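You operate a simulated robot arm through the tools that you are given. There is no shell and no other tool.

You run a simulated two-armed robot. Do the job below in one go: nothing can be reset, and whatever is moved stays where it is left.

JOB
Switch the cream box on, close and open the big press once, then switch off.

Only the result counts: the job must be done as asked and must still hold three seconds after the hand-in. Knocking over, shifting, dropping, spilling or breaking anything else fails it.

ROBOT AND FRAMES
Two 7-joint arms with two-finger parallel grippers on one trunk that stands fixed in place. Base frame: the origin is at the foot of the trunk, x ahead of it, y to its left, z up. Units: mm, degrees, N and s.
The left shoulder is at [60, 189, 1253], the right one opposite. With the tool pointing down near the work surface each hand reaches from about 100 to 640 mm from the base axis, measured 20 degrees to its own side. Payload 3.43 kg a hand.
Tool frame (each hand has its own): the origin (TCP) lies between the finger pads and is the grasp point; the fingertips stand 30 mm ahead of it; z points along the fingers, y is the line along which they close. The gripper opens to 94 mm. The fingers are 28 mm wide and 10 mm thick; the gripper's body (50 by 96 mm) begins 55 mm behind the TCP.
Orientation is that of the tool frame in the base frame, as [roll, pitch, yaw] about the fixed x, y, z axes, in that order (R = Rz(yaw) Ry(pitch) Rx(roll)). With the fingers straight down and closing along the base's y, the tool's x points along the base's -x, its y along +y and its z along -z.

CONTROLS
- The arms move only by the tool arm_command. It takes "left_steps", "right_steps" or both (then of equal length, played together; a hand with none holds still); each is a list of rows, each an object (a shift or turn left out is 0, a gripper value left out holds the last) with "translation": the shift along the base's x, y, z in units of 250 mm (1.0 is 250 mm), a list of three; "dr": the turn, a rotation vector about the base's x, y, z in units of 45 degrees (1.0 is 45 degrees), a list of three; "gripper": the finger opening in mm, from 0 to 94. In form: [{"translation": [tx, ty, tz], "dr": [wx, wy, wz], "gripper": gripper}, ...]. A call has 1 to 20 rows; each row is the pose to reach, as a shift and turn from the pose commanded when the call began. A call with a number of a shift or a turn outside -1 to 1 is refused whole. Each row takes 0.2 s and may step no farther than 50 mm and 8.6 degrees from the row before; otherwise, or with a gripper value out of range, the whole call is refused. Where a pose cannot be reached the arm comes as near as it can. A force on the tool above 40 N (or 10 N above the force at the start of the call, whichever is more), or a blocked arm, ends the call early, and 0.2 s more pass. Each finger travels about 153 mm/s and halts on what it meets, pressing with about 31 N; the grip force reading is that of the motor and also rises with nothing between the fingers. The clock runs only during rows and for 0.2 s after the last one: add rows that repeat a pose to give the fingers time. The reply holds the time, the measured pose of the TCP, the force on the tool along the base axes, the opening and the grip force, in the units named above and with some noise, with the torque about the TCP (base axes, N m) and any sound that the robot's microphone picked up.
- Cameras (640 x 400 px; columns grow to the right, rows downward): "scene" is now at [8.2, -14.8, 1791.8]; the picture's right is [-0.21, -0.98, 0.00], its down [-0.83, 0.18, -0.52] and it looks along [0.51, -0.11, -0.85] (base axes); focal length 319 px, centre (320, 200). "left" rides on the left gripper at [76, -14, -103] in its tool frame; the picture's right is [0.18, 0.98, 0.00], its down [-0.75, 0.14, -0.64] and it looks along [-0.63, 0.12, 0.77] (tool axes); focal length 243 px, centre (320, 200). "right" rides on the right gripper at [76, 14, -102] in its tool frame; the picture's right is [-0.18, 0.98, 0.00], its down [-0.75, -0.14, -0.64] and it looks along [-0.63, -0.12, 0.77] (tool axes); focal length 243 px, centre (320, 200). There is no depth. A picture from a camera that has moved, and an enlarged one, comes with that camera's place and axes in the base frame and with its lens.
- grab_frame(camera): a new picture of that camera. No time passes.
- lift_body(by): slides the trunk up (or, below 0, down) by that many mm; the arms and the scene camera ride with it, the base frame stays. It gives what a move gives, with no picture.
- turn_head(pan, tilt): turns the head with the scene camera to pan (to the left, within 86 degrees either way) and tilt (down, from -29 to 69), counted from straight ahead of the robot. It gives what a move gives.
- enlarge(camera, box): a new picture of the part [left, top, right, bottom] of that camera's present view, enlarged. No time passes.
- sign_off(): hands the job in; it is judged then, once.

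Nothing tells you positions but the pictures and the camera data. Unless the task says otherwise, let go and move clear before handing in.

The tools are called after ">>>" as name(argument=value, ...) on one line, values as JSON. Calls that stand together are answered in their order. arm_command: Moves the arms, as the interface text tells. Its arguments: {"type":"object","properties":{"left_steps":{"type":"array","items":{"type":"object","properties":{"translation":{"type":"array","items":{"type":"number"}},"dr":{"type":"array","items":{"type":"number"}},"gripper":{"type":"number"}}}},"right_steps":{"type":"array","items":{"type":"object","properties":{"translation":{"type":"array","items":{"type":"number"}},"dr":{"type":"array","items":{"type":"number"}},"gripper":{"type":"number"}}}}},"required":[]} The other tools are called the same way: lift_body (by) slides the trunk up or down; turn_head (pan, tilt) turns the head that bears the scene camera; grab_frame (camera) takes a picture; enlarge (camera, box) takes an enlarged picture of a part of a camera's view; sign_off () hands the job in.

At the start:

```text
time: 0.0
left_tcp_pos: [346.9, 42.2, 1289.3]
left_orientation: [180.0, 0.0, -180.0]
left_wrist_force: [-1.5, 0.3, 0.1]
left_torque: [0.0, 0.0, 0.04]
left_gripper_width: 93.9
left_grip_force: 0.0
right_tcp_pos: [358.1, -253.5, 1313.5]
right_orientation: [-180.0, 0.0, 180.0]
right_wrist_force: [0.3, -0.5, 0.4]
right_torque: [-0.02, 0.02, 0.02]
right_gripper_width: 94.0
right_grip_force: 0.1
trunk travel left (down, up): [-925.0, 65.0]
head pan, tilt: [-12.3, 58.6]
```

scene: 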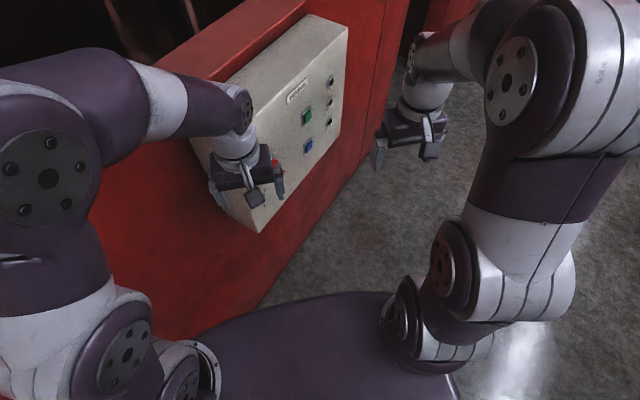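
right: 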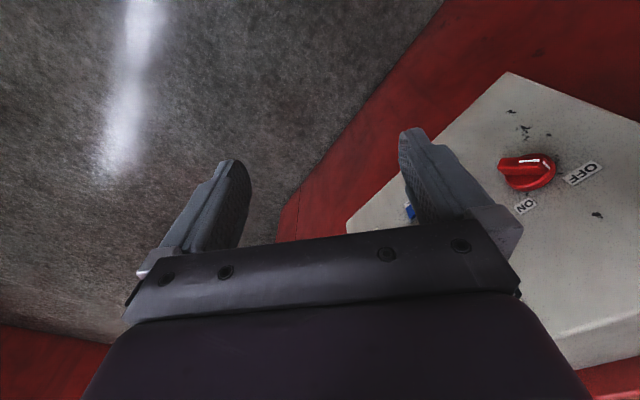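
left: 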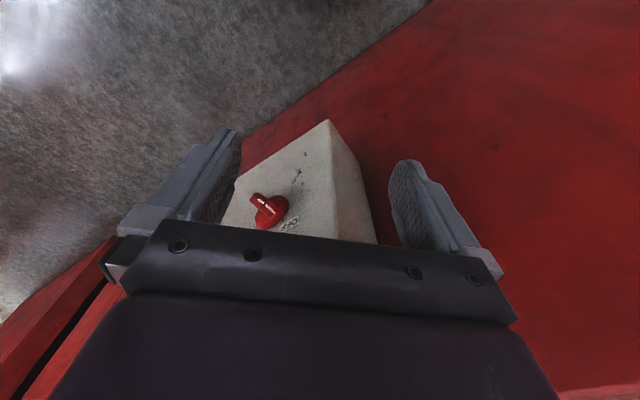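

I see a cream control box mounted on a red machine, with a red ON/OFF rotary switch, green and blue buttons and some small indicators. I'll look closer before moving anything.

>>> enlarge(camera="scene", box=[180, 0, 400, 240])

>>> enlarge(camera="right", box=[340, 50, 640, 380])

>>> enlarge(camera="left", box=[200, 100, 420, 260])

>>> turn_head(pan=20, tilt=20)

```text
1.67 times, centred on (290, 120) of scene
camera zoom: at [8.2, -14.8, 1791.8], right [-0.21, -0.98, 0.0], down [-0.83, 0.18, -0.52], along [0.51, -0.11, -0.85], focal length 532 px, centre (370, 333)
```

zoom: 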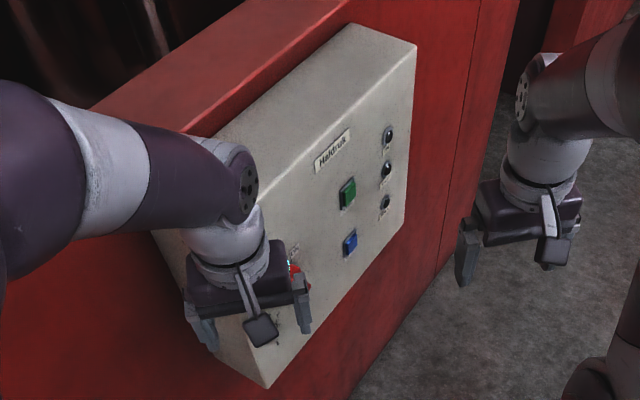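

```text
1.21 times, centred on (490, 215) of right
camera zoom: at [280.8, -239.4, 1416.7], right [0.18, 0.98, 0.0], down [0.75, -0.14, 0.64], along [0.63, -0.12, -0.77], focal length 294 px, centre (114, 182)
```

zoom: 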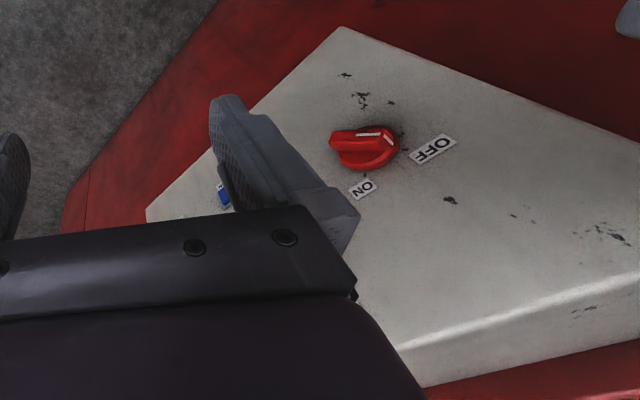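

```text
2.50 times, centred on (310, 180) of left
camera zoom: at [270.9, 27.4, 1393.6], right [-0.18, 0.98, 0.0], down [0.75, 0.14, 0.64], along [0.63, 0.12, -0.77], focal length 606 px, centre (345, 250)
```

zoom: 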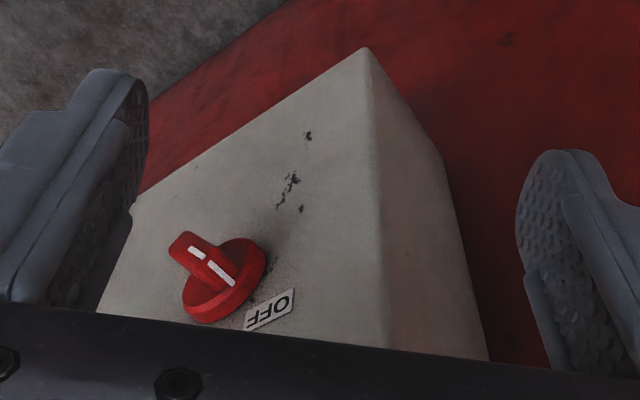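

```text
time: 1.1
left_tcp_pos: [347.1, 41.9, 1290.2]
left_orientation: [-179.9, 0.0, -180.0]
left_wrist_force: [0.3, 0.3, -0.3]
left_torque: [0.01, 0.04, 0.04]
left_gripper_width: 94.0
left_grip_force: 0.1
right_tcp_pos: [358.1, -255.3, 1313.1]
right_orientation: [-179.9, 0.1, 179.9]
right_wrist_force: [-0.4, 0.1, 0.3]
right_torque: [0.03, 0.0, 0.01]
right_gripper_width: 94.0
right_grip_force: 0.1
trunk travel left (down, up): [-925.0, 65.0]
head pan, tilt: [20.0, 20.0]
```

>>> grab_frame(camera="scene")

```text
taken
camera scene: at [29.0, 31.4, 1848.2], right [0.34, -0.94, 0.0], down [-0.32, -0.12, -0.94], along [0.88, 0.32, -0.34], focal length 319 px, centre (320, 200)
```

scene: 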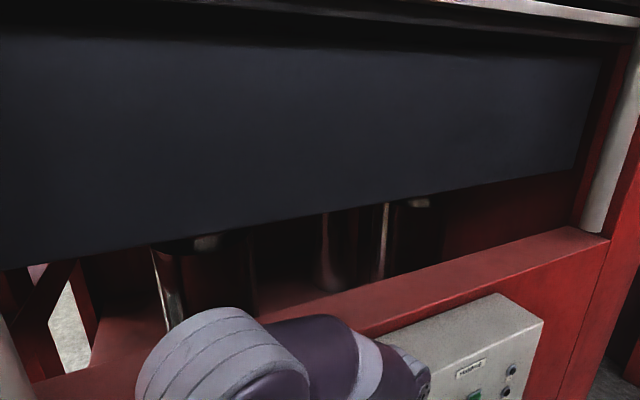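

The big press stands behind the box, with a dark platen or ram hanging above a red bed. I'll look around the rest of it.

>>> turn_head(pan=20, tilt=-20)

>>> grab_frame(camera="scene")

>>> turn_head(pan=-40, tilt=15)

>>> grab_frame(camera="scene")

>>> turn_head(pan=70, tilt=30)

>>> grab_frame(camera="scene")

>>> turn_head(pan=-10, tilt=45)

>>> grab_frame(camera="scene")

```text
time: 2.1
left_tcp_pos: [345.8, 41.2, 1288.4]
left_orientation: [180.0, 0.0, -180.0]
left_wrist_force: [-0.4, -0.6, -0.1]
left_torque: [0.01, -0.01, -0.02]
left_gripper_width: 94.3
left_grip_force: 0.0
right_tcp_pos: [359.4, -254.7, 1313.1]
right_orientation: [179.9, 0.0, -179.9]
right_wrist_force: [1.2, 0.0, -0.6]
right_torque: [0.01, 0.02, 0.0]
right_gripper_width: 94.1
right_grip_force: 0.1
trunk travel left (down, up): [-925.0, 65.0]
head pan, tilt: [20.0, -20.0]
```

```text
taken
camera scene: at [13.0, 25.7, 1909.8], right [0.34, -0.94, 0.0], down [0.32, 0.12, -0.94], along [0.88, 0.32, 0.34], focal length 319 px, centre (320, 200)
```

scene: 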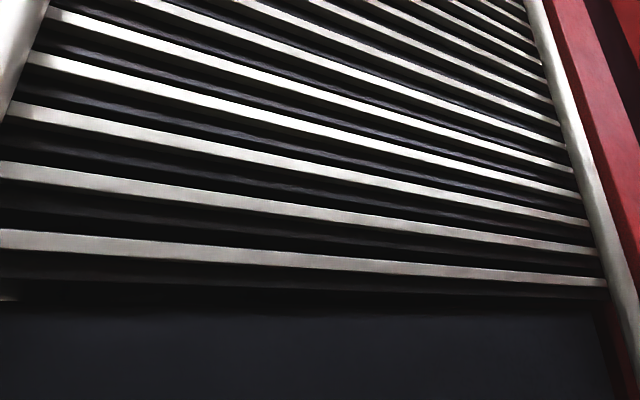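

```text
time: 3.4
left_tcp_pos: [348.4, 41.7, 1289.1]
left_orientation: [-180.0, 0.0, 179.9]
left_wrist_force: [0.6, -0.2, -0.2]
left_torque: [0.0, 0.0, 0.01]
left_gripper_width: 93.9
left_grip_force: 0.1
right_tcp_pos: [358.4, -255.1, 1312.4]
right_orientation: [180.0, 0.0, -180.0]
right_wrist_force: [0.5, 0.3, 0.4]
right_torque: [0.03, -0.01, 0.0]
right_gripper_width: 93.7
right_grip_force: 0.1
trunk travel left (down, up): [-925.0, 65.0]
head pan, tilt: [-40.0, 15.0]
```

```text
taken
camera scene: at [13.1, -60.3, 1856.5], right [-0.64, -0.77, 0.0], down [-0.2, 0.17, -0.97], along [0.74, -0.62, -0.26], focal length 319 px, centre (320, 200)
```

scene: 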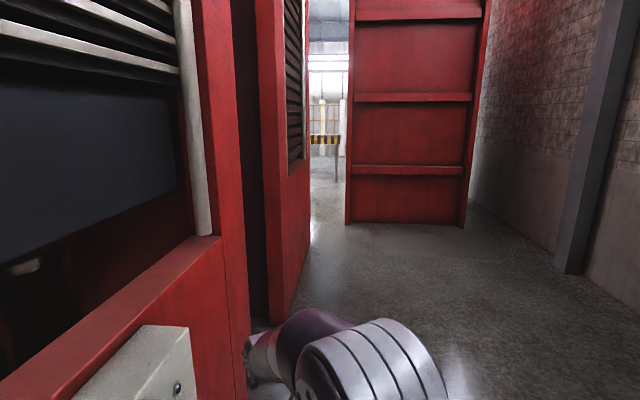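

```text
time: 5.3
left_tcp_pos: [347.3, 43.2, 1289.6]
left_orientation: [179.9, 0.0, -179.9]
left_wrist_force: [-0.1, 0.2, 0.4]
left_torque: [-0.02, 0.01, 0.03]
left_gripper_width: 93.8
left_grip_force: 0.1
right_tcp_pos: [357.8, -253.9, 1313.5]
right_orientation: [179.9, 0.1, -179.9]
right_wrist_force: [-1.1, -0.4, -0.4]
right_torque: [-0.04, 0.01, 0.02]
right_gripper_width: 93.8
right_grip_force: 0.0
trunk travel left (down, up): [-925.0, 65.0]
head pan, tilt: [70.0, 30.0]
```

```text
taken
camera scene: at [-27.5, 84.6, 1832.3], right [0.94, -0.34, 0.0], down [-0.17, -0.47, -0.87], along [0.3, 0.81, -0.5], focal length 319 px, centre (320, 200)
```

scene: 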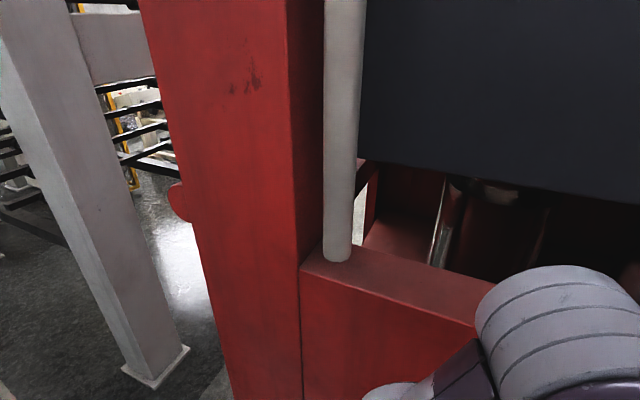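

```text
time: 6.8
left_tcp_pos: [347.0, 42.8, 1290.1]
left_orientation: [180.0, 0.1, -179.9]
left_wrist_force: [0.4, -0.4, 0.0]
left_torque: [0.0, 0.04, 0.0]
left_gripper_width: 94.0
left_grip_force: 0.0
right_tcp_pos: [359.0, -254.5, 1312.2]
right_orientation: [-180.0, 0.0, 180.0]
right_wrist_force: [-0.7, 1.1, 0.4]
right_torque: [-0.01, -0.01, 0.02]
right_gripper_width: 94.1
right_grip_force: 0.0
trunk travel left (down, up): [-925.0, 65.0]
head pan, tilt: [-10.0, 45.0]
```

```text
taken
camera scene: at [21.6, -14.4, 1809.7], right [-0.17, -0.98, 0.0], down [-0.7, 0.12, -0.71], along [0.7, -0.12, -0.71], focal length 319 px, centre (320, 200)
```

scene: 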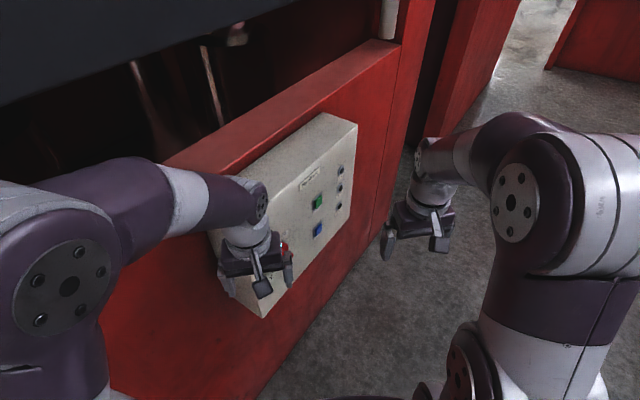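

>>> enlarge(camera="scene", box=[200, 100, 380, 320])

>>> enlarge(camera="scene", box=[280, 130, 370, 260])

>>> grab_frame(camera="left")

>>> grab_frame(camera="right")

```text
1.82 times, centred on (290, 210) of scene
camera zoom: at [21.6, -14.4, 1809.7], right [-0.17, -0.98, 0.0], down [-0.7, 0.12, -0.71], along [0.7, -0.12, -0.71], focal length 581 px, centre (374, 182)
```

zoom: 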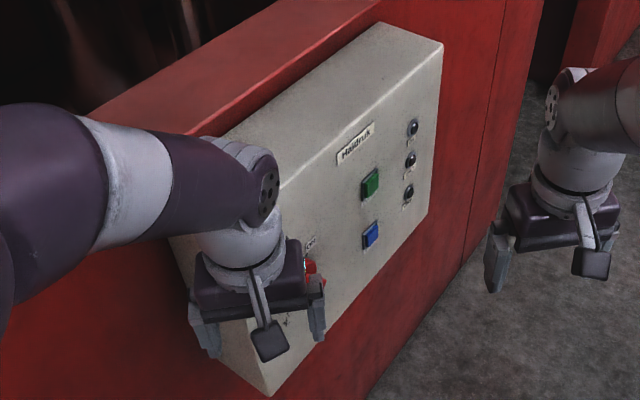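

```text
3.08 times, centred on (325, 195) of scene
camera zoom: at [21.6, -14.4, 1809.7], right [-0.17, -0.98, 0.0], down [-0.7, 0.12, -0.71], along [0.7, -0.12, -0.71], focal length 982 px, centre (305, 215)
```

zoom: 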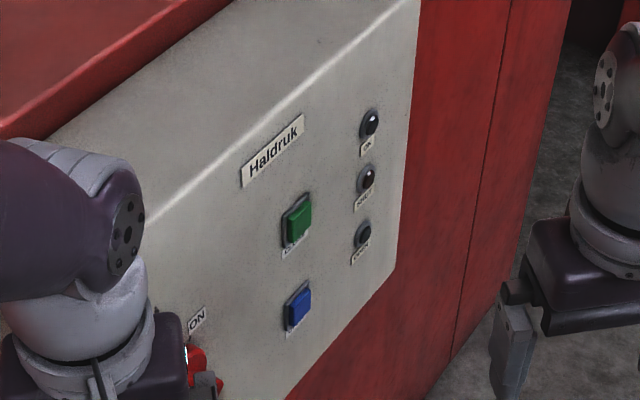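

```text
taken
camera left: at [270.9, 27.4, 1393.6], right [-0.18, 0.98, 0.0], down [0.75, 0.14, 0.64], along [0.63, 0.12, -0.77], focal length 243 px, centre (320, 200)
```

left: 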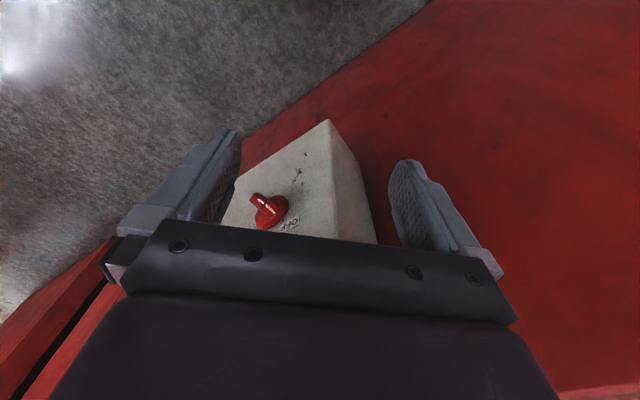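

```text
taken
camera right: at [280.8, -239.4, 1416.7], right [0.18, 0.98, 0.0], down [0.75, -0.14, 0.64], along [0.63, -0.12, -0.77], focal length 243 px, centre (320, 200)
```

right: 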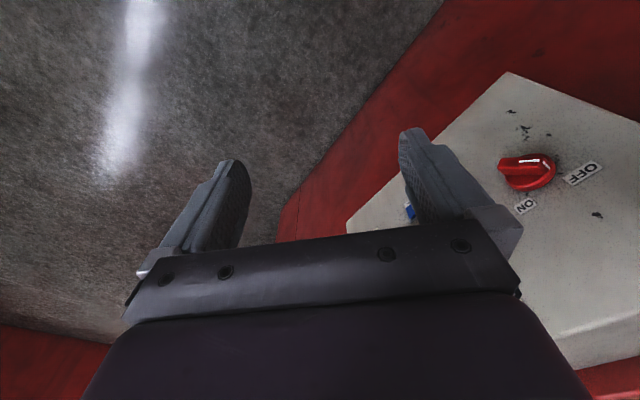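

The box's front face is vertical and square to (-0.707, -0.707, 0), on the plane x+y≈532. By triangulation the knob is near [510, 1, 1138], the green button near [630, -111, 1186] and the blue one near [630, -111, 1070]. I'll pull the left arm back so I can see the panel and read its labels.

>>> arm_command(left_steps=[{"translation": [-0.12, 0.12, 0]}, {"translation": [-0.24, 0.24, 0]}, {"translation": [-0.36, 0.36, 0]}, {"translation": [-0.48, 0.48, 0]}, {"translation": [-0.52, 0.62, 0]}, {"translation": [-0.52, 0.76, 0]}])

>>> grab_frame(camera="scene")

```text
time: 8.2
left_tcp_pos: [222.6, 234.6, 1291.1]
left_orientation: [-179.9, -0.1, 179.9]
left_wrist_force: [-0.2, 0.6, 0.1]
left_torque: [0.02, 0.01, 0.01]
left_gripper_width: 94.0
left_grip_force: 0.0
left hand out of reach, approached as far as the arm can: row 5, 6
right_tcp_pos: [359.7, -253.3, 1312.9]
right_orientation: [180.0, 0.1, -179.9]
right_wrist_force: [-0.3, -0.6, -0.4]
right_torque: [-0.02, -0.02, -0.01]
right_gripper_width: 94.1
right_grip_force: 0.1
trunk travel left (down, up): [-925.0, 65.0]
head pan, tilt: [-10.0, 45.0]
```

```text
taken
camera scene: at [22.5, -14.0, 1809.6], right [-0.17, -0.98, 0.0], down [-0.7, 0.12, -0.71], along [0.7, -0.12, -0.71], focal length 319 px, centre (320, 200)
```

scene: 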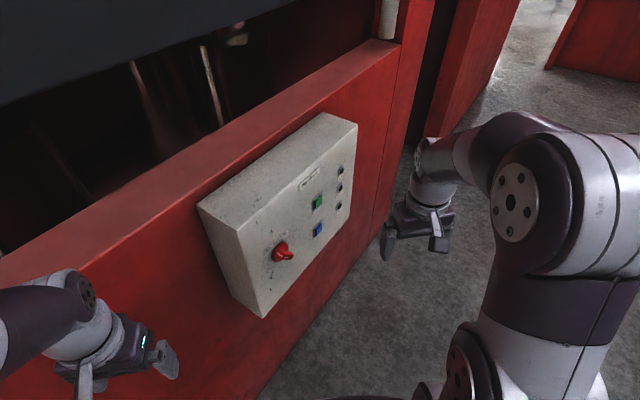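

>>> enlarge(camera="scene", box=[300, 155, 350, 245])

>>> enlarge(camera="scene", box=[255, 225, 305, 275])

>>> enlarge(camera="scene", box=[190, 110, 370, 320])

```text
4.44 times, centred on (325, 200) of scene
camera zoom: at [22.5, -14.0, 1809.6], right [-0.17, -0.98, 0.0], down [-0.7, 0.12, -0.71], along [0.7, -0.12, -0.71], focal length 1419 px, centre (298, 200)
```

zoom: 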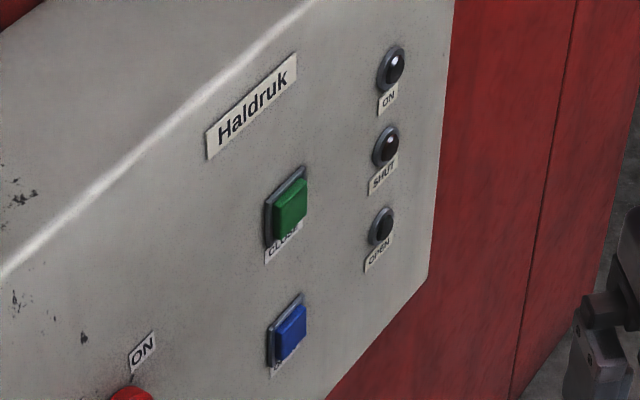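

```text
8.00 times, centred on (280, 250) of scene
camera zoom: at [22.5, -14.0, 1809.6], right [-0.17, -0.98, 0.0], down [-0.7, 0.12, -0.71], along [0.7, -0.12, -0.71], focal length 2555 px, centre (640, -200)
```

zoom: 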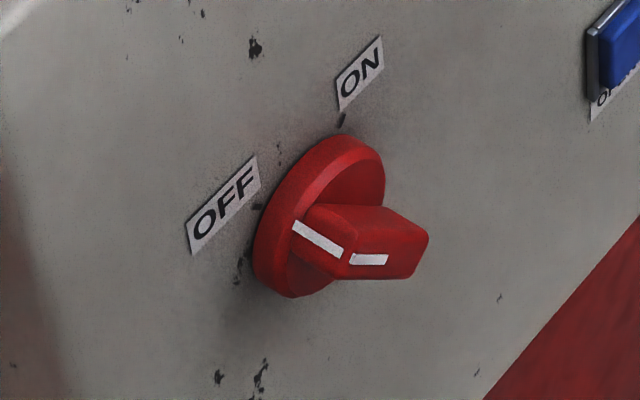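

```text
1.90 times, centred on (280, 215) of scene
camera zoom: at [22.5, -14.0, 1809.6], right [-0.17, -0.98, 0.0], down [-0.7, 0.12, -0.71], along [0.7, -0.12, -0.71], focal length 608 px, centre (396, 171)
```

zoom: 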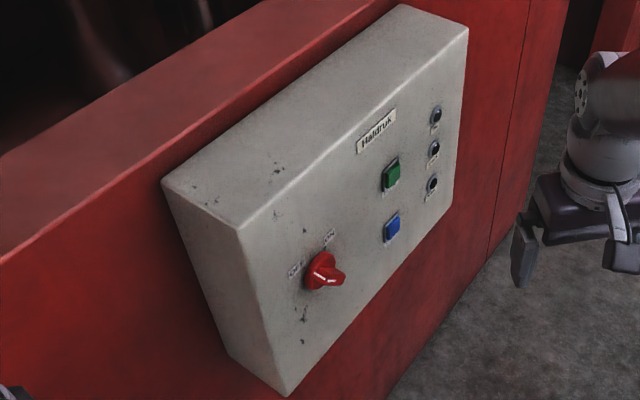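

The labels read green CLOSE and blue OPEN, with indicator lamps ON, SHUT and OPEN. The knob points up-left at OFF, and ON is up-right, so it needs about a 90° clockwise turn. I'll bring the right hand round so its fingers point squarely at the panel.

>>> arm_command(right_steps=[{"translation": [-0.02, 0.02, -0.02], "dr": [0, 0, 0.166]}, {"translation": [-0.04, 0.04, -0.04], "dr": [0, 0, 0.333]}, {"translation": [-0.06, 0.06, -0.06], "dr": [0, 0, 0.5]}, {"translation": [-0.08, 0.08, -0.08], "dr": [0, 0, 0.666]}, {"translation": [-0.1, 0.1, -0.1], "dr": [0, 0, 0.833]}, {"translation": [-0.12, 0.12, -0.12], "dr": [0, 0, 1.0]}])

>>> arm_command(right_steps=[{"dr": [0.118, -0.118, 0]}, {"dr": [0.236, -0.236, 0]}, {"dr": [0.354, -0.354, 0]}, {"dr": [0.471, -0.471, 0]}, {"dr": [0.589, -0.589, 0]}, {"dr": [0.7071, -0.7071, 0]}])

>>> arm_command(right_steps=[{"dr": [0.118, -0.118, 0]}, {"dr": [0.236, -0.236, 0]}, {"dr": [0.354, -0.354, 0]}, {"dr": [0.471, -0.471, 0]}, {"dr": [0.589, -0.589, 0]}, {"dr": [0.7071, -0.7071, 0]}])

>>> grab_frame(camera="scene")

>>> grab_frame(camera="right")

```text
time: 9.6
left_tcp_pos: [221.3, 234.2, 1290.4]
left_orientation: [180.0, -0.1, -179.9]
left_wrist_force: [0.2, -0.1, 0.3]
left_torque: [-0.02, -0.01, 0.0]
left_gripper_width: 94.1
left_grip_force: 0.0
right_tcp_pos: [327.8, -223.8, 1284.1]
right_orientation: [180.0, -0.1, -134.9]
right_wrist_force: [-0.2, 0.1, 0.7]
right_torque: [-0.02, -0.04, 0.04]
right_gripper_width: 94.1
right_grip_force: 0.2
trunk travel left (down, up): [-925.0, 65.0]
head pan, tilt: [-10.0, 45.0]
```

```text
time: 11.0
left_tcp_pos: [222.8, 233.1, 1290.5]
left_orientation: [180.0, -0.1, 180.0]
left_wrist_force: [0.4, 0.4, 0.5]
left_torque: [0.0, 0.04, 0.0]
left_gripper_width: 93.8
left_grip_force: 0.0
right_tcp_pos: [329.1, -224.1, 1282.4]
right_orientation: [180.0, 45.3, -135.0]
right_wrist_force: [-0.2, 0.3, 0.0]
right_torque: [0.02, 0.01, 0.07]
right_gripper_width: 94.0
right_grip_force: 0.1
trunk travel left (down, up): [-925.0, 65.0]
head pan, tilt: [-10.0, 45.0]
```

```text
time: 12.4
left_tcp_pos: [223.3, 235.2, 1290.5]
left_orientation: [-180.0, -0.2, -180.0]
left_wrist_force: [-0.2, 0.5, 0.1]
left_torque: [-0.02, 0.0, -0.03]
left_gripper_width: 94.1
left_grip_force: 0.1
right_tcp_pos: [337.6, -196.0, 1266.2]
right_orientation: [-178.9, 55.2, -134.1]
right_wrist_force: [-0.6, -0.5, -0.5]
right_torque: [0.01, -0.03, 0.04]
right_gripper_width: 93.9
right_grip_force: 0.0
right hand out of reach, approached as far as the arm can: row 2, 3, 4, 5, 6
trunk travel left (down, up): [-925.0, 65.0]
head pan, tilt: [-10.0, 45.0]
```

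```text
taken
camera scene: at [21.8, -13.9, 1809.6], right [-0.17, -0.98, 0.0], down [-0.7, 0.12, -0.71], along [0.7, -0.12, -0.71], focal length 319 px, centre (320, 200)
```

scene: 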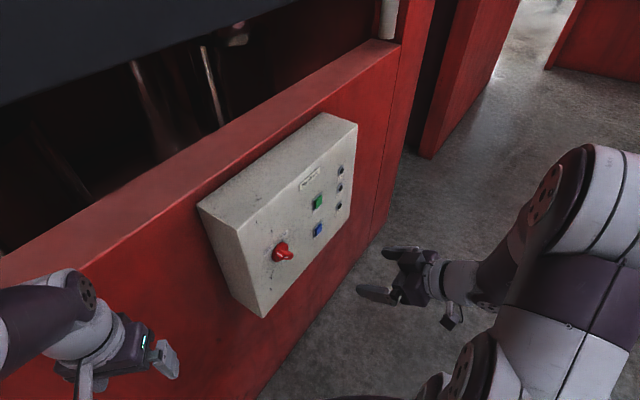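

```text
taken
camera right: at [235.2, -274.5, 1262.1], right [-0.62, 0.77, 0.14], down [0.02, -0.16, 0.99], along [0.78, 0.61, 0.08], focal length 243 px, centre (320, 200)
```

right: 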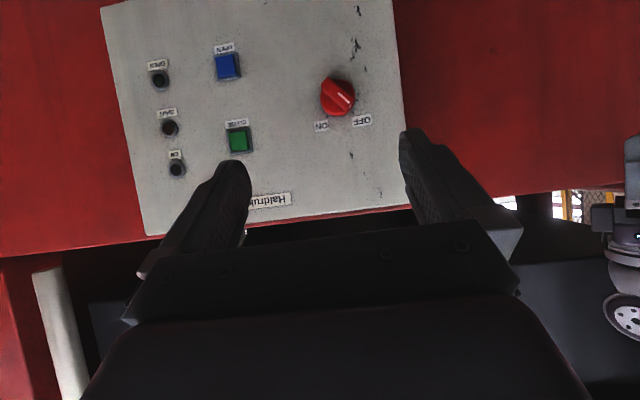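

The hand stopped short of horizontal because it was too close to the body. I'll move it forward to a standoff in front of the knob, where it should reach.

>>> arm_command(right_steps=[{"translation": [0.06, 0.085, -0.1]}, {"translation": [0.12, 0.17, -0.2]}, {"translation": [0.18, 0.25, -0.3]}, {"translation": [0.24, 0.34, -0.4]}, {"translation": [0.3, 0.42, -0.5]}, {"translation": [0.356, 0.508, -0.596]}, {"translation": [0.356, 0.508, -0.596]}])

>>> grab_frame(camera="right")

>>> grab_frame(camera="scene")

```text
time: 14.0
left_tcp_pos: [222.7, 235.2, 1292.1]
left_orientation: [180.0, 0.0, -180.0]
left_wrist_force: [0.6, -0.8, -0.3]
left_torque: [0.01, 0.03, -0.01]
left_gripper_width: 93.6
left_grip_force: 0.2
right_tcp_pos: [427.9, -68.9, 1118.0]
right_orientation: [-178.8, 55.4, -134.2]
right_wrist_force: [0.7, -0.3, 0.2]
right_torque: [0.03, -0.02, 0.02]
right_gripper_width: 94.1
right_grip_force: 0.0
trunk travel left (down, up): [-925.0, 65.0]
head pan, tilt: [-10.0, 45.0]
```

```text
taken
camera right: at [325.9, -148.4, 1114.5], right [-0.62, 0.77, 0.14], down [0.02, -0.16, 0.99], along [0.78, 0.61, 0.09], focal length 243 px, centre (320, 200)
```

right: 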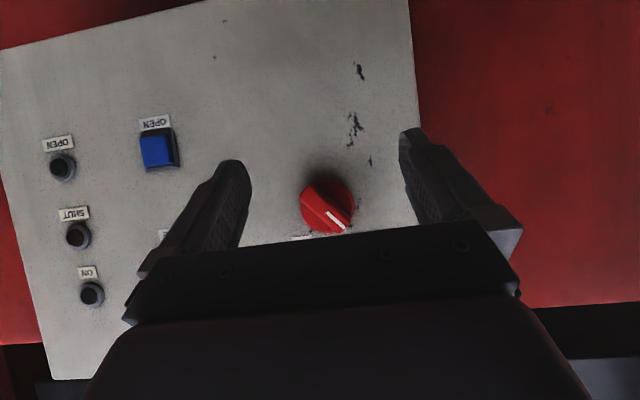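

```text
taken
camera scene: at [21.1, -14.6, 1809.7], right [-0.17, -0.98, 0.0], down [-0.7, 0.12, -0.71], along [0.7, -0.12, -0.71], focal length 319 px, centre (320, 200)
```

scene: 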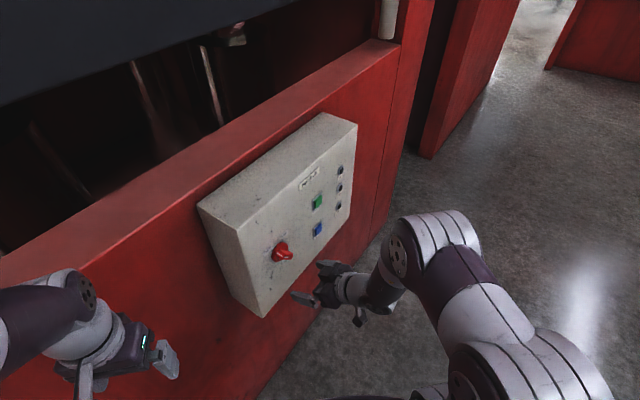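

Rotating is possible here, so I'll finish levelling the hand at the standoff.

>>> arm_command(right_steps=[{"translation": [-0.01, -0.025, 0.015], "dr": [0.11, -0.11, 0]}, {"translation": [-0.02, -0.05, 0.03], "dr": [0.22, -0.22, 0]}, {"translation": [-0.03, -0.08, 0.05], "dr": [0.33, -0.33, 0]}, {"translation": [-0.04, -0.11, 0.068], "dr": [0.44, -0.44, 0]}, {"translation": [-0.044, -0.112, 0.068], "dr": [0.544, -0.544, 0]}, {"translation": [-0.044, -0.112, 0.068], "dr": [0.544, -0.544, 0]}])

>>> grab_frame(camera="right")

```text
time: 15.3
left_tcp_pos: [215.8, 230.2, 1291.3]
left_orientation: [179.9, 0.1, 179.9]
left_wrist_force: [-1.6, -1.4, 0.9]
left_torque: [0.03, -0.07, -0.02]
left_gripper_width: 94.0
left_grip_force: 0.1
right_tcp_pos: [508.4, -34.8, 1227.3]
right_orientation: [-171.7, 78.0, -129.1]
right_wrist_force: [-0.6, -0.7, -0.7]
right_torque: [-0.03, -0.01, 0.03]
right_gripper_width: 94.2
right_grip_force: 0.0
right hand out of reach, approached as far as the arm can: row 2, 3, 4, 5, 6
trunk travel left (down, up): [-925.0, 65.0]
head pan, tilt: [-10.0, 45.0]
stopped in row 6 (right hand): the force on the tool passed its limit at 404 N (the readings are from after the stop); the commanded pose is now the measured one
```

```text
taken
camera right: at [412.7, -102.9, 1175.6], right [-0.64, 0.75, 0.15], down [-0.27, -0.41, 0.87], along [0.72, 0.52, 0.46], focal length 243 px, centre (320, 200)
```

right: 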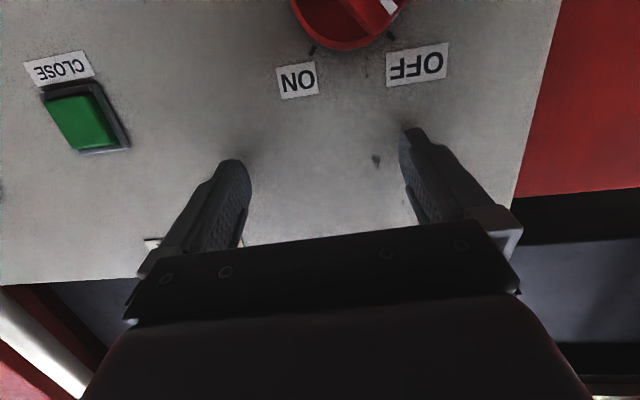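

The unreachable rows sent the hand forward and the fingertips knocked the panel. I'll check for damage and back straight off.

>>> grab_frame(camera="scene")

>>> enlarge(camera="scene", box=[190, 110, 420, 320])

>>> arm_command(right_steps=[{"translation": [-0.06, -0.06, 0]}, {"translation": [-0.14, -0.14, 0]}])

>>> grab_frame(camera="scene")

>>> grab_frame(camera="right")

```text
taken
camera scene: at [13.6, -20.9, 1809.7], right [-0.17, -0.98, 0.0], down [-0.69, 0.13, -0.71], along [0.7, -0.12, -0.7], focal length 319 px, centre (320, 200)
```

scene: 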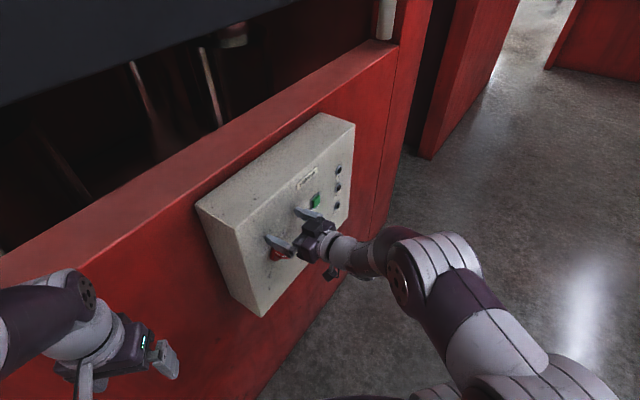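

```text
1.90 times, centred on (305, 215) of scene
camera zoom: at [13.6, -20.9, 1809.7], right [-0.17, -0.98, 0.0], down [-0.69, 0.13, -0.71], along [0.7, -0.12, -0.7], focal length 608 px, centre (349, 171)
```

zoom: 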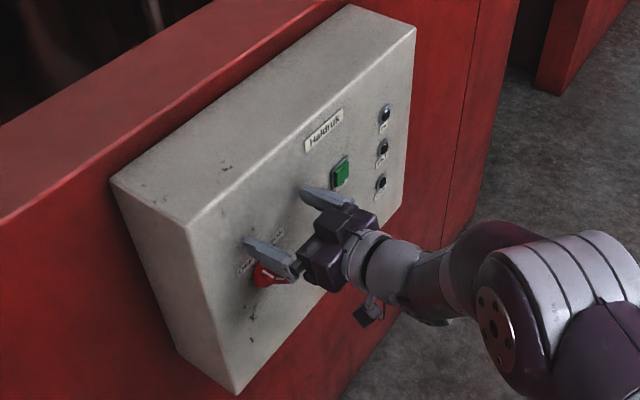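

```text
time: 15.6
left_tcp_pos: [219.0, 231.8, 1292.1]
left_orientation: [179.9, 0.0, -180.0]
left_wrist_force: [0.2, -1.1, 0.8]
left_torque: [-0.03, 0.01, 0.02]
left_gripper_width: 93.9
left_grip_force: 0.0
right_tcp_pos: [508.3, -33.7, 1226.9]
right_orientation: [-172.4, 78.0, -129.6]
right_wrist_force: [-15.2, -12.7, 7.1]
right_torque: [0.39, -0.16, 1.04]
right_gripper_width: 93.6
right_grip_force: 0.2
right hand out of reach, approached as far as the arm can: row 1
trunk travel left (down, up): [-925.0, 65.0]
head pan, tilt: [-10.0, 45.0]
stopped in row 1 (right hand): the force on the tool passed its limit at 90 N (the readings are from after the stop); the commanded pose is now the measured one
```

```text
taken
camera scene: at [16.7, -18.4, 1809.7], right [-0.17, -0.98, 0.0], down [-0.69, 0.12, -0.71], along [0.7, -0.12, -0.71], focal length 319 px, centre (320, 200)
```

scene: 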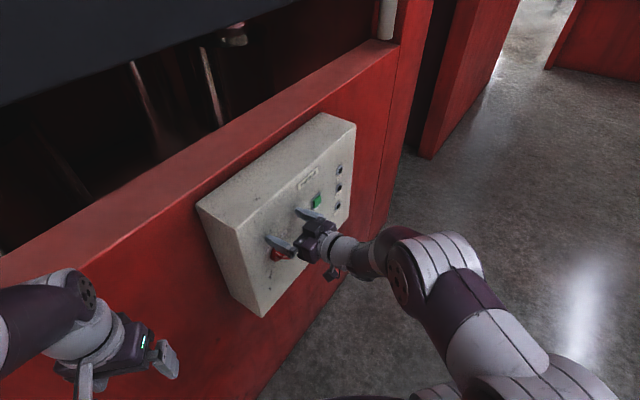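

```text
taken
camera right: at [413.3, -102.2, 1175.1], right [-0.64, 0.75, 0.15], down [-0.27, -0.41, 0.87], along [0.72, 0.52, 0.46], focal length 243 px, centre (320, 200)
```

right: 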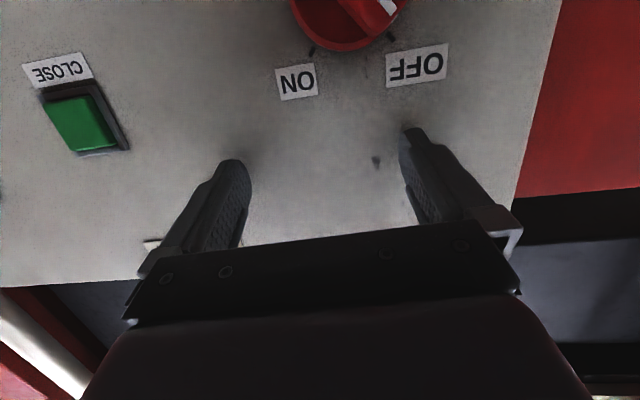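

The hand is at a joint limit in this pose, so it can't retract straight. I'll peel it off by tipping the fingers downward while backing out, which returns it toward the pose that worked.

>>> arm_command(right_steps=[{"translation": [-0.04, -0.04, 0.0], "dr": [-0.12, 0.12, 0]}])

```text
time: 16.0
left_tcp_pos: [223.2, 236.8, 1289.8]
left_orientation: [-179.9, -0.2, -179.9]
left_wrist_force: [0.8, -0.1, -0.3]
left_torque: [0.0, 0.03, -0.01]
left_gripper_width: 93.9
left_grip_force: 0.0
right_tcp_pos: [501.5, -38.3, 1225.5]
right_orientation: [-174.5, 70.0, -131.7]
right_wrist_force: [1.1, 1.3, 0.3]
right_torque: [-0.01, -0.02, -0.01]
right_gripper_width: 94.1
right_grip_force: 0.0
trunk travel left (down, up): [-925.0, 65.0]
head pan, tilt: [-10.0, 45.0]
```

>>> arm_command(right_steps=[{"translation": [-0.05, -0.05, 0.0], "dr": [-0.12, 0.12, 0]}, {"translation": [-0.11, -0.11, 0.0], "dr": [-0.24, 0.24, 0]}])

>>> grab_frame(camera="scene")

```text
time: 16.6
left_tcp_pos: [223.6, 236.0, 1290.0]
left_orientation: [180.0, -0.1, -179.9]
left_wrist_force: [-0.1, 0.4, -0.8]
left_torque: [0.01, 0.0, 0.01]
left_gripper_width: 94.2
left_grip_force: 0.0
right_tcp_pos: [474.7, -67.7, 1225.6]
right_orientation: [-176.1, 54.8, -133.2]
right_wrist_force: [0.3, 0.0, 0.0]
right_torque: [-0.03, 0.0, 0.02]
right_gripper_width: 94.2
right_grip_force: 0.1
trunk travel left (down, up): [-925.0, 65.0]
head pan, tilt: [-10.0, 45.0]
```

```text
taken
camera scene: at [21.3, -13.5, 1809.6], right [-0.17, -0.98, 0.0], down [-0.7, 0.12, -0.71], along [0.7, -0.12, -0.71], focal length 319 px, centre (320, 200)
```

scene: 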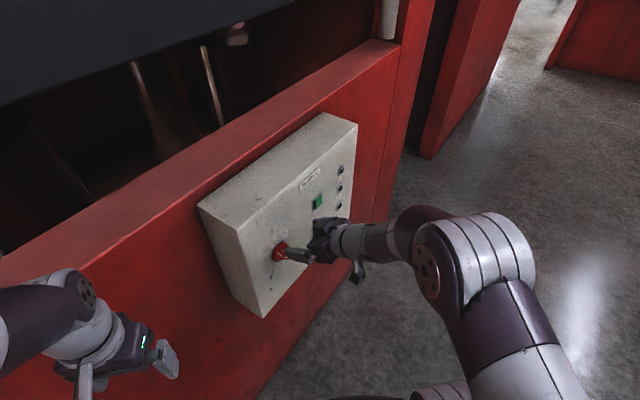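

The hand is free. I'll back it well away from the box before trying a lower, elbow-down posture.

>>> arm_command(right_steps=[{"translation": [-0.12, -0.12, 0.0], "dr": [-0.1, 0.1, 0]}, {"translation": [-0.24, -0.24, 0.0], "dr": [-0.2, 0.2, 0]}, {"translation": [-0.36, -0.36, 0.0], "dr": [-0.3, 0.3, 0]}, {"translation": [-0.48, -0.48, 0.0], "dr": [-0.4, 0.4, 0]}])

>>> grab_frame(camera="scene")

```text
time: 17.6
left_tcp_pos: [223.0, 234.6, 1290.0]
left_orientation: [-180.0, -0.2, 179.9]
left_wrist_force: [-0.4, -0.5, 0.0]
left_torque: [0.02, 0.01, 0.0]
left_gripper_width: 94.1
left_grip_force: 0.0
right_tcp_pos: [352.5, -190.9, 1227.1]
right_orientation: [-177.1, 29.3, -133.8]
right_wrist_force: [-0.2, 0.5, -0.4]
right_torque: [0.01, -0.03, 0.02]
right_gripper_width: 94.0
right_grip_force: 0.0
trunk travel left (down, up): [-925.0, 65.0]
head pan, tilt: [-10.0, 45.0]
```

```text
taken
camera scene: at [20.4, -15.0, 1809.6], right [-0.17, -0.98, 0.0], down [-0.7, 0.12, -0.71], along [0.7, -0.12, -0.71], focal length 319 px, centre (320, 200)
```

scene: 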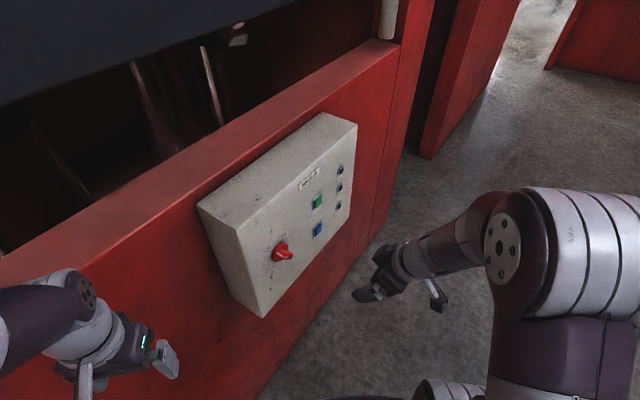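

>>> enlarge(camera="scene", box=[190, 110, 370, 320])

>>> arm_command(right_steps=[{"translation": [-0.02, -0.06, -0.18]}, {"translation": [-0.04, -0.12, -0.36]}, {"translation": [-0.06, -0.18, -0.54]}, {"translation": [-0.08, -0.24, -0.72]}, {"translation": [-0.08, -0.24, -0.9]}])

>>> grab_frame(camera="scene")

```text
1.90 times, centred on (280, 215) of scene
camera zoom: at [20.4, -15.0, 1809.6], right [-0.17, -0.98, 0.0], down [-0.7, 0.12, -0.71], along [0.7, -0.12, -0.71], focal length 608 px, centre (396, 171)
```

zoom: 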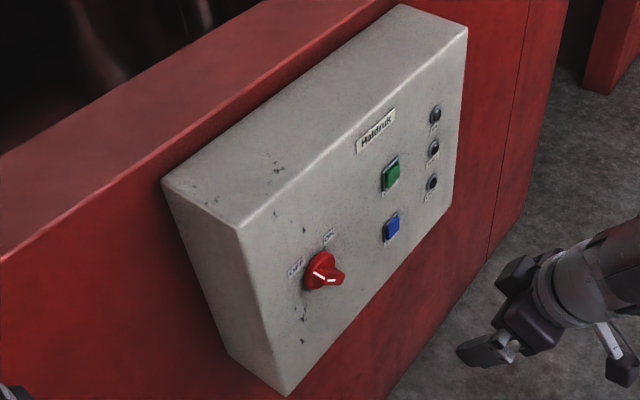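

```text
time: 18.8
left_tcp_pos: [225.2, 232.2, 1289.1]
left_orientation: [-180.0, -0.2, -179.9]
left_wrist_force: [-0.2, 0.6, 0.5]
left_torque: [-0.01, 0.0, -0.01]
left_gripper_width: 94.1
left_grip_force: 0.1
right_tcp_pos: [337.9, -250.4, 1001.2]
right_orientation: [-177.0, 29.6, -133.7]
right_wrist_force: [0.6, 0.0, 0.5]
right_torque: [0.02, 0.01, 0.02]
right_gripper_width: 93.9
right_grip_force: 0.1
trunk travel left (down, up): [-925.0, 65.0]
head pan, tilt: [-10.0, 45.0]
```

```text
taken
camera scene: at [24.1, -16.4, 1809.6], right [-0.17, -0.98, 0.0], down [-0.7, 0.12, -0.71], along [0.7, -0.12, -0.71], focal length 319 px, centre (320, 200)
```

scene: 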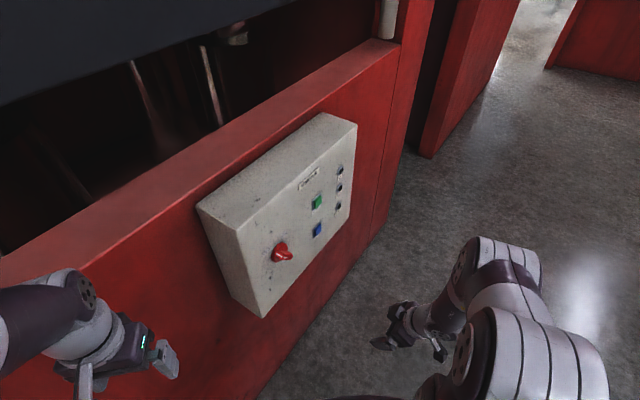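

At this lower position there's plenty of clearance from the box, so I'll pitch the fingers up in small steps.

>>> arm_command(right_steps=[{"translation": [0.03, 0.03, 0.0], "dr": [0.11, -0.11, 0]}, {"translation": [0.06, 0.06, 0.0], "dr": [0.22, -0.22, 0]}, {"translation": [0.09, 0.09, 0.0], "dr": [0.33, -0.33, 0]}, {"translation": [0.12, 0.12, 0.0], "dr": [0.44, -0.44, 0]}])

```text
time: 19.8
left_tcp_pos: [222.5, 234.6, 1289.6]
left_orientation: [179.9, -0.3, -180.0]
left_wrist_force: [-0.1, -0.5, 0.5]
left_torque: [0.0, 0.05, 0.01]
left_gripper_width: 93.9
left_grip_force: 0.1
right_tcp_pos: [392.6, -233.2, 1008.9]
right_orientation: [-176.7, 56.1, -133.5]
right_wrist_force: [-0.1, 1.0, -0.2]
right_torque: [0.03, -0.01, 0.0]
right_gripper_width: 93.8
right_grip_force: 0.1
right hand out of reach, approached as far as the arm can: row 1, 2, 3, 4
trunk travel left (down, up): [-925.0, 65.0]
head pan, tilt: [-10.0, 45.0]
```

>>> turn_head(pan=-45, tilt=60)

>>> grab_frame(camera="scene")

```text
time: 20.8
left_tcp_pos: [222.9, 234.5, 1290.5]
left_orientation: [179.9, -0.1, -180.0]
left_wrist_force: [0.5, 0.7, 0.6]
left_torque: [0.01, 0.04, -0.02]
left_gripper_width: 94.0
left_grip_force: 0.0
right_tcp_pos: [392.4, -231.9, 1008.9]
right_orientation: [-176.7, 56.0, -133.6]
right_wrist_force: [-0.5, -0.9, 0.4]
right_torque: [0.0, -0.01, 0.02]
right_gripper_width: 94.0
right_grip_force: 0.0
trunk travel left (down, up): [-925.0, 65.0]
head pan, tilt: [-45.0, 60.0]
```

```text
taken
camera scene: at [-11.6, -47.4, 1790.2], right [-0.71, -0.71, 0.0], down [-0.61, 0.61, -0.5], along [0.35, -0.35, -0.87], focal length 319 px, centre (320, 200)
```

scene: 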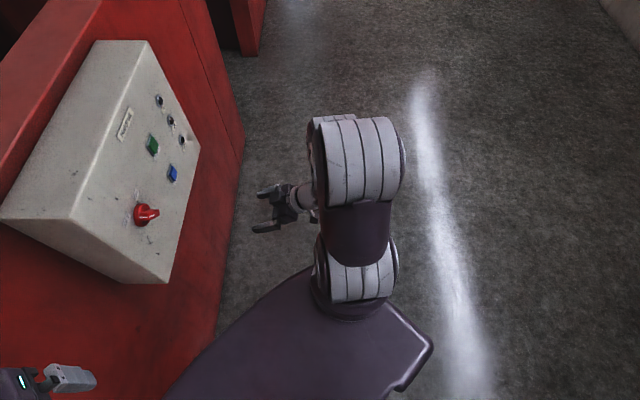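

The right arm is in an elbow-high posture with the forearm hanging down, so the wrist joint limits the pitch. Lowering the trunk about 300 mm should bring the forearm level with the panel. First I'll check that the left arm has clearance for the descent.

>>> turn_head(pan=45, tilt=60)

>>> grab_frame(camera="scene")

>>> turn_head(pan=80, tilt=55)

>>> grab_frame(camera="scene")

```text
time: 22.4
left_tcp_pos: [222.3, 235.0, 1291.1]
left_orientation: [179.9, -0.1, -180.0]
left_wrist_force: [0.1, 0.1, 0.3]
left_torque: [0.04, -0.02, -0.03]
left_gripper_width: 93.9
left_grip_force: 0.0
right_tcp_pos: [391.4, -233.0, 1009.6]
right_orientation: [-176.6, 56.0, -133.6]
right_wrist_force: [0.2, -0.9, 0.0]
right_torque: [-0.02, 0.02, 0.0]
right_gripper_width: 93.9
right_grip_force: 0.0
trunk travel left (down, up): [-925.0, 65.0]
head pan, tilt: [45.0, 60.0]
```

```text
taken
camera scene: at [-11.4, 46.8, 1790.2], right [0.71, -0.71, 0.0], down [-0.61, -0.61, -0.5], along [0.35, 0.35, -0.87], focal length 319 px, centre (320, 200)
```

scene: 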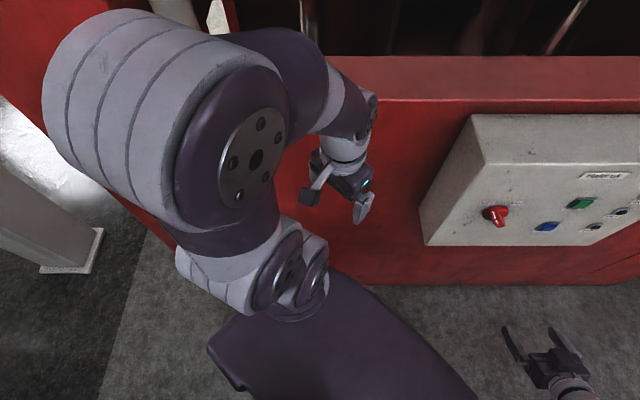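

```text
time: 23.4
left_tcp_pos: [223.0, 234.6, 1289.4]
left_orientation: [180.0, -0.1, 179.9]
left_wrist_force: [0.4, -0.1, 0.1]
left_torque: [0.02, -0.02, 0.04]
left_gripper_width: 94.0
left_grip_force: 0.1
right_tcp_pos: [391.8, -232.6, 1008.5]
right_orientation: [-176.8, 56.0, -133.6]
right_wrist_force: [0.1, 0.6, 0.0]
right_torque: [0.0, 0.0, 0.0]
right_gripper_width: 93.9
right_grip_force: 0.1
trunk travel left (down, up): [-925.0, 65.0]
head pan, tilt: [80.0, 55.0]
```

```text
taken
camera scene: at [-45.9, 70.6, 1796.2], right [0.98, -0.17, 0.0], down [-0.14, -0.81, -0.57], along [0.1, 0.56, -0.82], focal length 319 px, centre (320, 200)
```

scene: 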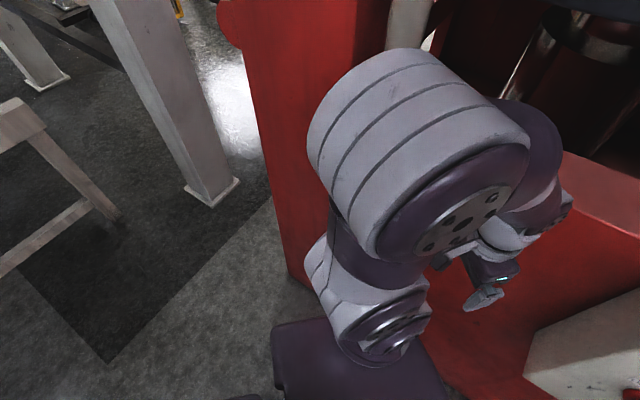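

Nothing on the left arm overhangs the press wall, which is near x+y≈700, so lowering is safe. I'll return the right arm to a relaxed pose first and then lower the trunk in stages.

>>> arm_command(right_steps=[{"translation": [-0.05, -0.03, 0.15], "dr": [-0.1, 0.1, 0]}, {"translation": [-0.1, -0.06, 0.32], "dr": [-0.2, 0.2, 0]}, {"translation": [-0.15, -0.1, 0.5], "dr": [-0.3, 0.3, 0]}, {"translation": [-0.18, -0.1, 0.68], "dr": [-0.42, 0.42, 0]}, {"translation": [-0.18, -0.1, 0.86], "dr": [-0.42, 0.42, 0]}, {"translation": [-0.16, -0.08, 1.0], "dr": [-0.42, 0.42, 0]}])

>>> lift_body(by=-150)

>>> turn_head(pan=0, tilt=50)

>>> grab_frame(camera="scene")

```text
time: 24.8
left_tcp_pos: [221.7, 235.0, 1290.7]
left_orientation: [-179.9, -0.1, -180.0]
left_wrist_force: [-0.1, -0.6, -0.7]
left_torque: [-0.03, -0.01, 0.05]
left_gripper_width: 94.1
left_grip_force: 0.1
right_tcp_pos: [349.1, -251.1, 1258.3]
right_orientation: [-176.8, 30.7, -133.8]
right_wrist_force: [-0.4, 0.0, 0.8]
right_torque: [0.0, 0.02, -0.01]
right_gripper_width: 94.3
right_grip_force: 0.0
trunk travel left (down, up): [-925.0, 65.0]
head pan, tilt: [80.0, 55.0]
```

```text
time: 26.6
left_tcp_pos: [222.7, 235.1, 1141.0]
left_orientation: [180.0, 0.0, 179.9]
left_wrist_force: [0.5, 0.1, 0.6]
left_torque: [0.0, -0.01, -0.01]
left_gripper_width: 93.9
left_grip_force: 0.1
right_tcp_pos: [348.3, -252.1, 1106.8]
right_orientation: [-176.9, 30.9, -133.8]
right_wrist_force: [0.3, 0.3, 0.9]
right_torque: [-0.03, 0.0, 0.01]
right_gripper_width: 94.1
right_grip_force: 0.2
trunk travel left (down, up): [-775.0, 215.0]
head pan, tilt: [80.0, 55.0]
```

```text
time: 28.1
left_tcp_pos: [222.2, 235.1, 1140.1]
left_orientation: [-179.9, -0.1, 179.9]
left_wrist_force: [0.7, -0.2, -0.1]
left_torque: [0.03, -0.01, 0.0]
left_gripper_width: 94.0
left_grip_force: 0.0
right_tcp_pos: [350.6, -252.1, 1106.4]
right_orientation: [-176.9, 30.9, -133.7]
right_wrist_force: [-0.3, -0.3, -0.3]
right_torque: [-0.03, 0.03, 0.02]
right_gripper_width: 93.6
right_grip_force: 0.0
trunk travel left (down, up): [-775.0, 215.0]
head pan, tilt: [0.0, 50.0]
```

```text
taken
camera scene: at [18.4, -0.2, 1652.7], right [0.0, -1.0, 0.0], down [-0.77, 0.0, -0.64], along [0.64, 0.0, -0.77], focal length 319 px, centre (320, 200)
```

scene: 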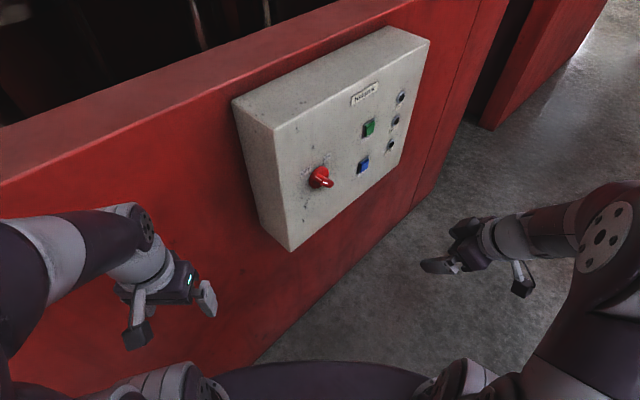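

>>> lift_body(by=-200)

>>> arm_command(right_steps=[{"translation": [0.0, 0.0, 0.17]}, {"translation": [0.0, 0.0, 0.34]}, {"translation": [0.0, 0.0, 0.51]}, {"translation": [0.0, 0.0, 0.68]}])

>>> grab_frame(camera="scene")

```text
time: 30.3
left_tcp_pos: [222.2, 235.1, 939.7]
left_orientation: [180.0, -0.1, -179.9]
left_wrist_force: [-0.8, 0.5, -0.1]
left_torque: [-0.02, 0.0, 0.0]
left_gripper_width: 94.1
left_grip_force: 0.0
right_tcp_pos: [350.2, -252.7, 908.0]
right_orientation: [-176.8, 30.8, -133.6]
right_wrist_force: [0.0, -0.3, 0.3]
right_torque: [0.01, 0.03, -0.01]
right_gripper_width: 94.0
right_grip_force: 0.0
trunk travel left (down, up): [-575.0, 415.0]
head pan, tilt: [0.0, 50.0]
```

```text
time: 31.3
left_tcp_pos: [222.5, 235.0, 940.6]
left_orientation: [-179.8, -0.1, 180.0]
left_wrist_force: [-0.9, 0.3, -0.7]
left_torque: [0.0, -0.01, -0.02]
left_gripper_width: 94.0
left_grip_force: 0.0
right_tcp_pos: [358.8, -239.1, 1050.9]
right_orientation: [-177.1, 30.8, -133.8]
right_wrist_force: [-0.6, 0.2, 0.7]
right_torque: [-0.02, -0.01, 0.01]
right_gripper_width: 94.1
right_grip_force: 0.2
right hand out of reach, approached as far as the arm can: row 4
trunk travel left (down, up): [-575.0, 415.0]
head pan, tilt: [0.0, 50.0]
```

```text
taken
camera scene: at [18.2, 0.4, 1452.7], right [0.0, -1.0, 0.0], down [-0.77, 0.0, -0.64], along [0.64, 0.0, -0.77], focal length 319 px, centre (320, 200)
```

scene: 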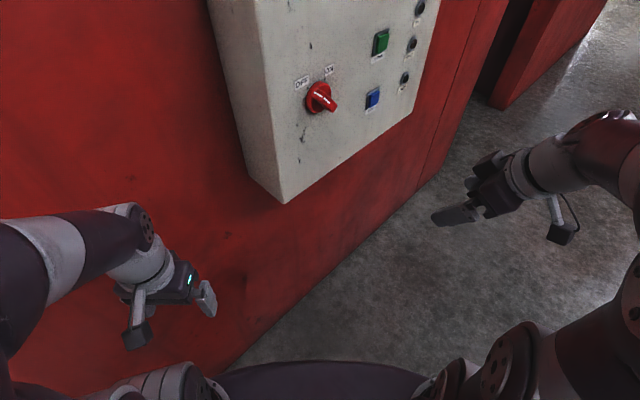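

Now I'll pitch the fingers up in short steps, far from the box.

>>> arm_command(right_steps=[{"translation": [0.02, 0.02, 0.0], "dr": [0.12, -0.12, 0]}, {"translation": [0.04, 0.04, 0.0], "dr": [0.24, -0.24, 0]}, {"translation": [0.06, 0.06, 0.0], "dr": [0.36, -0.36, 0]}])

```text
time: 32.1
left_tcp_pos: [225.5, 235.4, 939.5]
left_orientation: [180.0, -0.2, 179.9]
left_wrist_force: [-0.6, -0.8, -0.7]
left_torque: [0.01, 0.01, 0.0]
left_gripper_width: 93.7
left_grip_force: 0.0
right_tcp_pos: [391.7, -218.1, 1020.3]
right_orientation: [-176.1, 53.6, -133.4]
right_wrist_force: [0.2, 0.3, -0.8]
right_torque: [0.0, 0.03, -0.02]
right_gripper_width: 94.2
right_grip_force: 0.0
right hand out of reach, approached as far as the arm can: row 2, 3
trunk travel left (down, up): [-575.0, 415.0]
head pan, tilt: [0.0, 50.0]
```

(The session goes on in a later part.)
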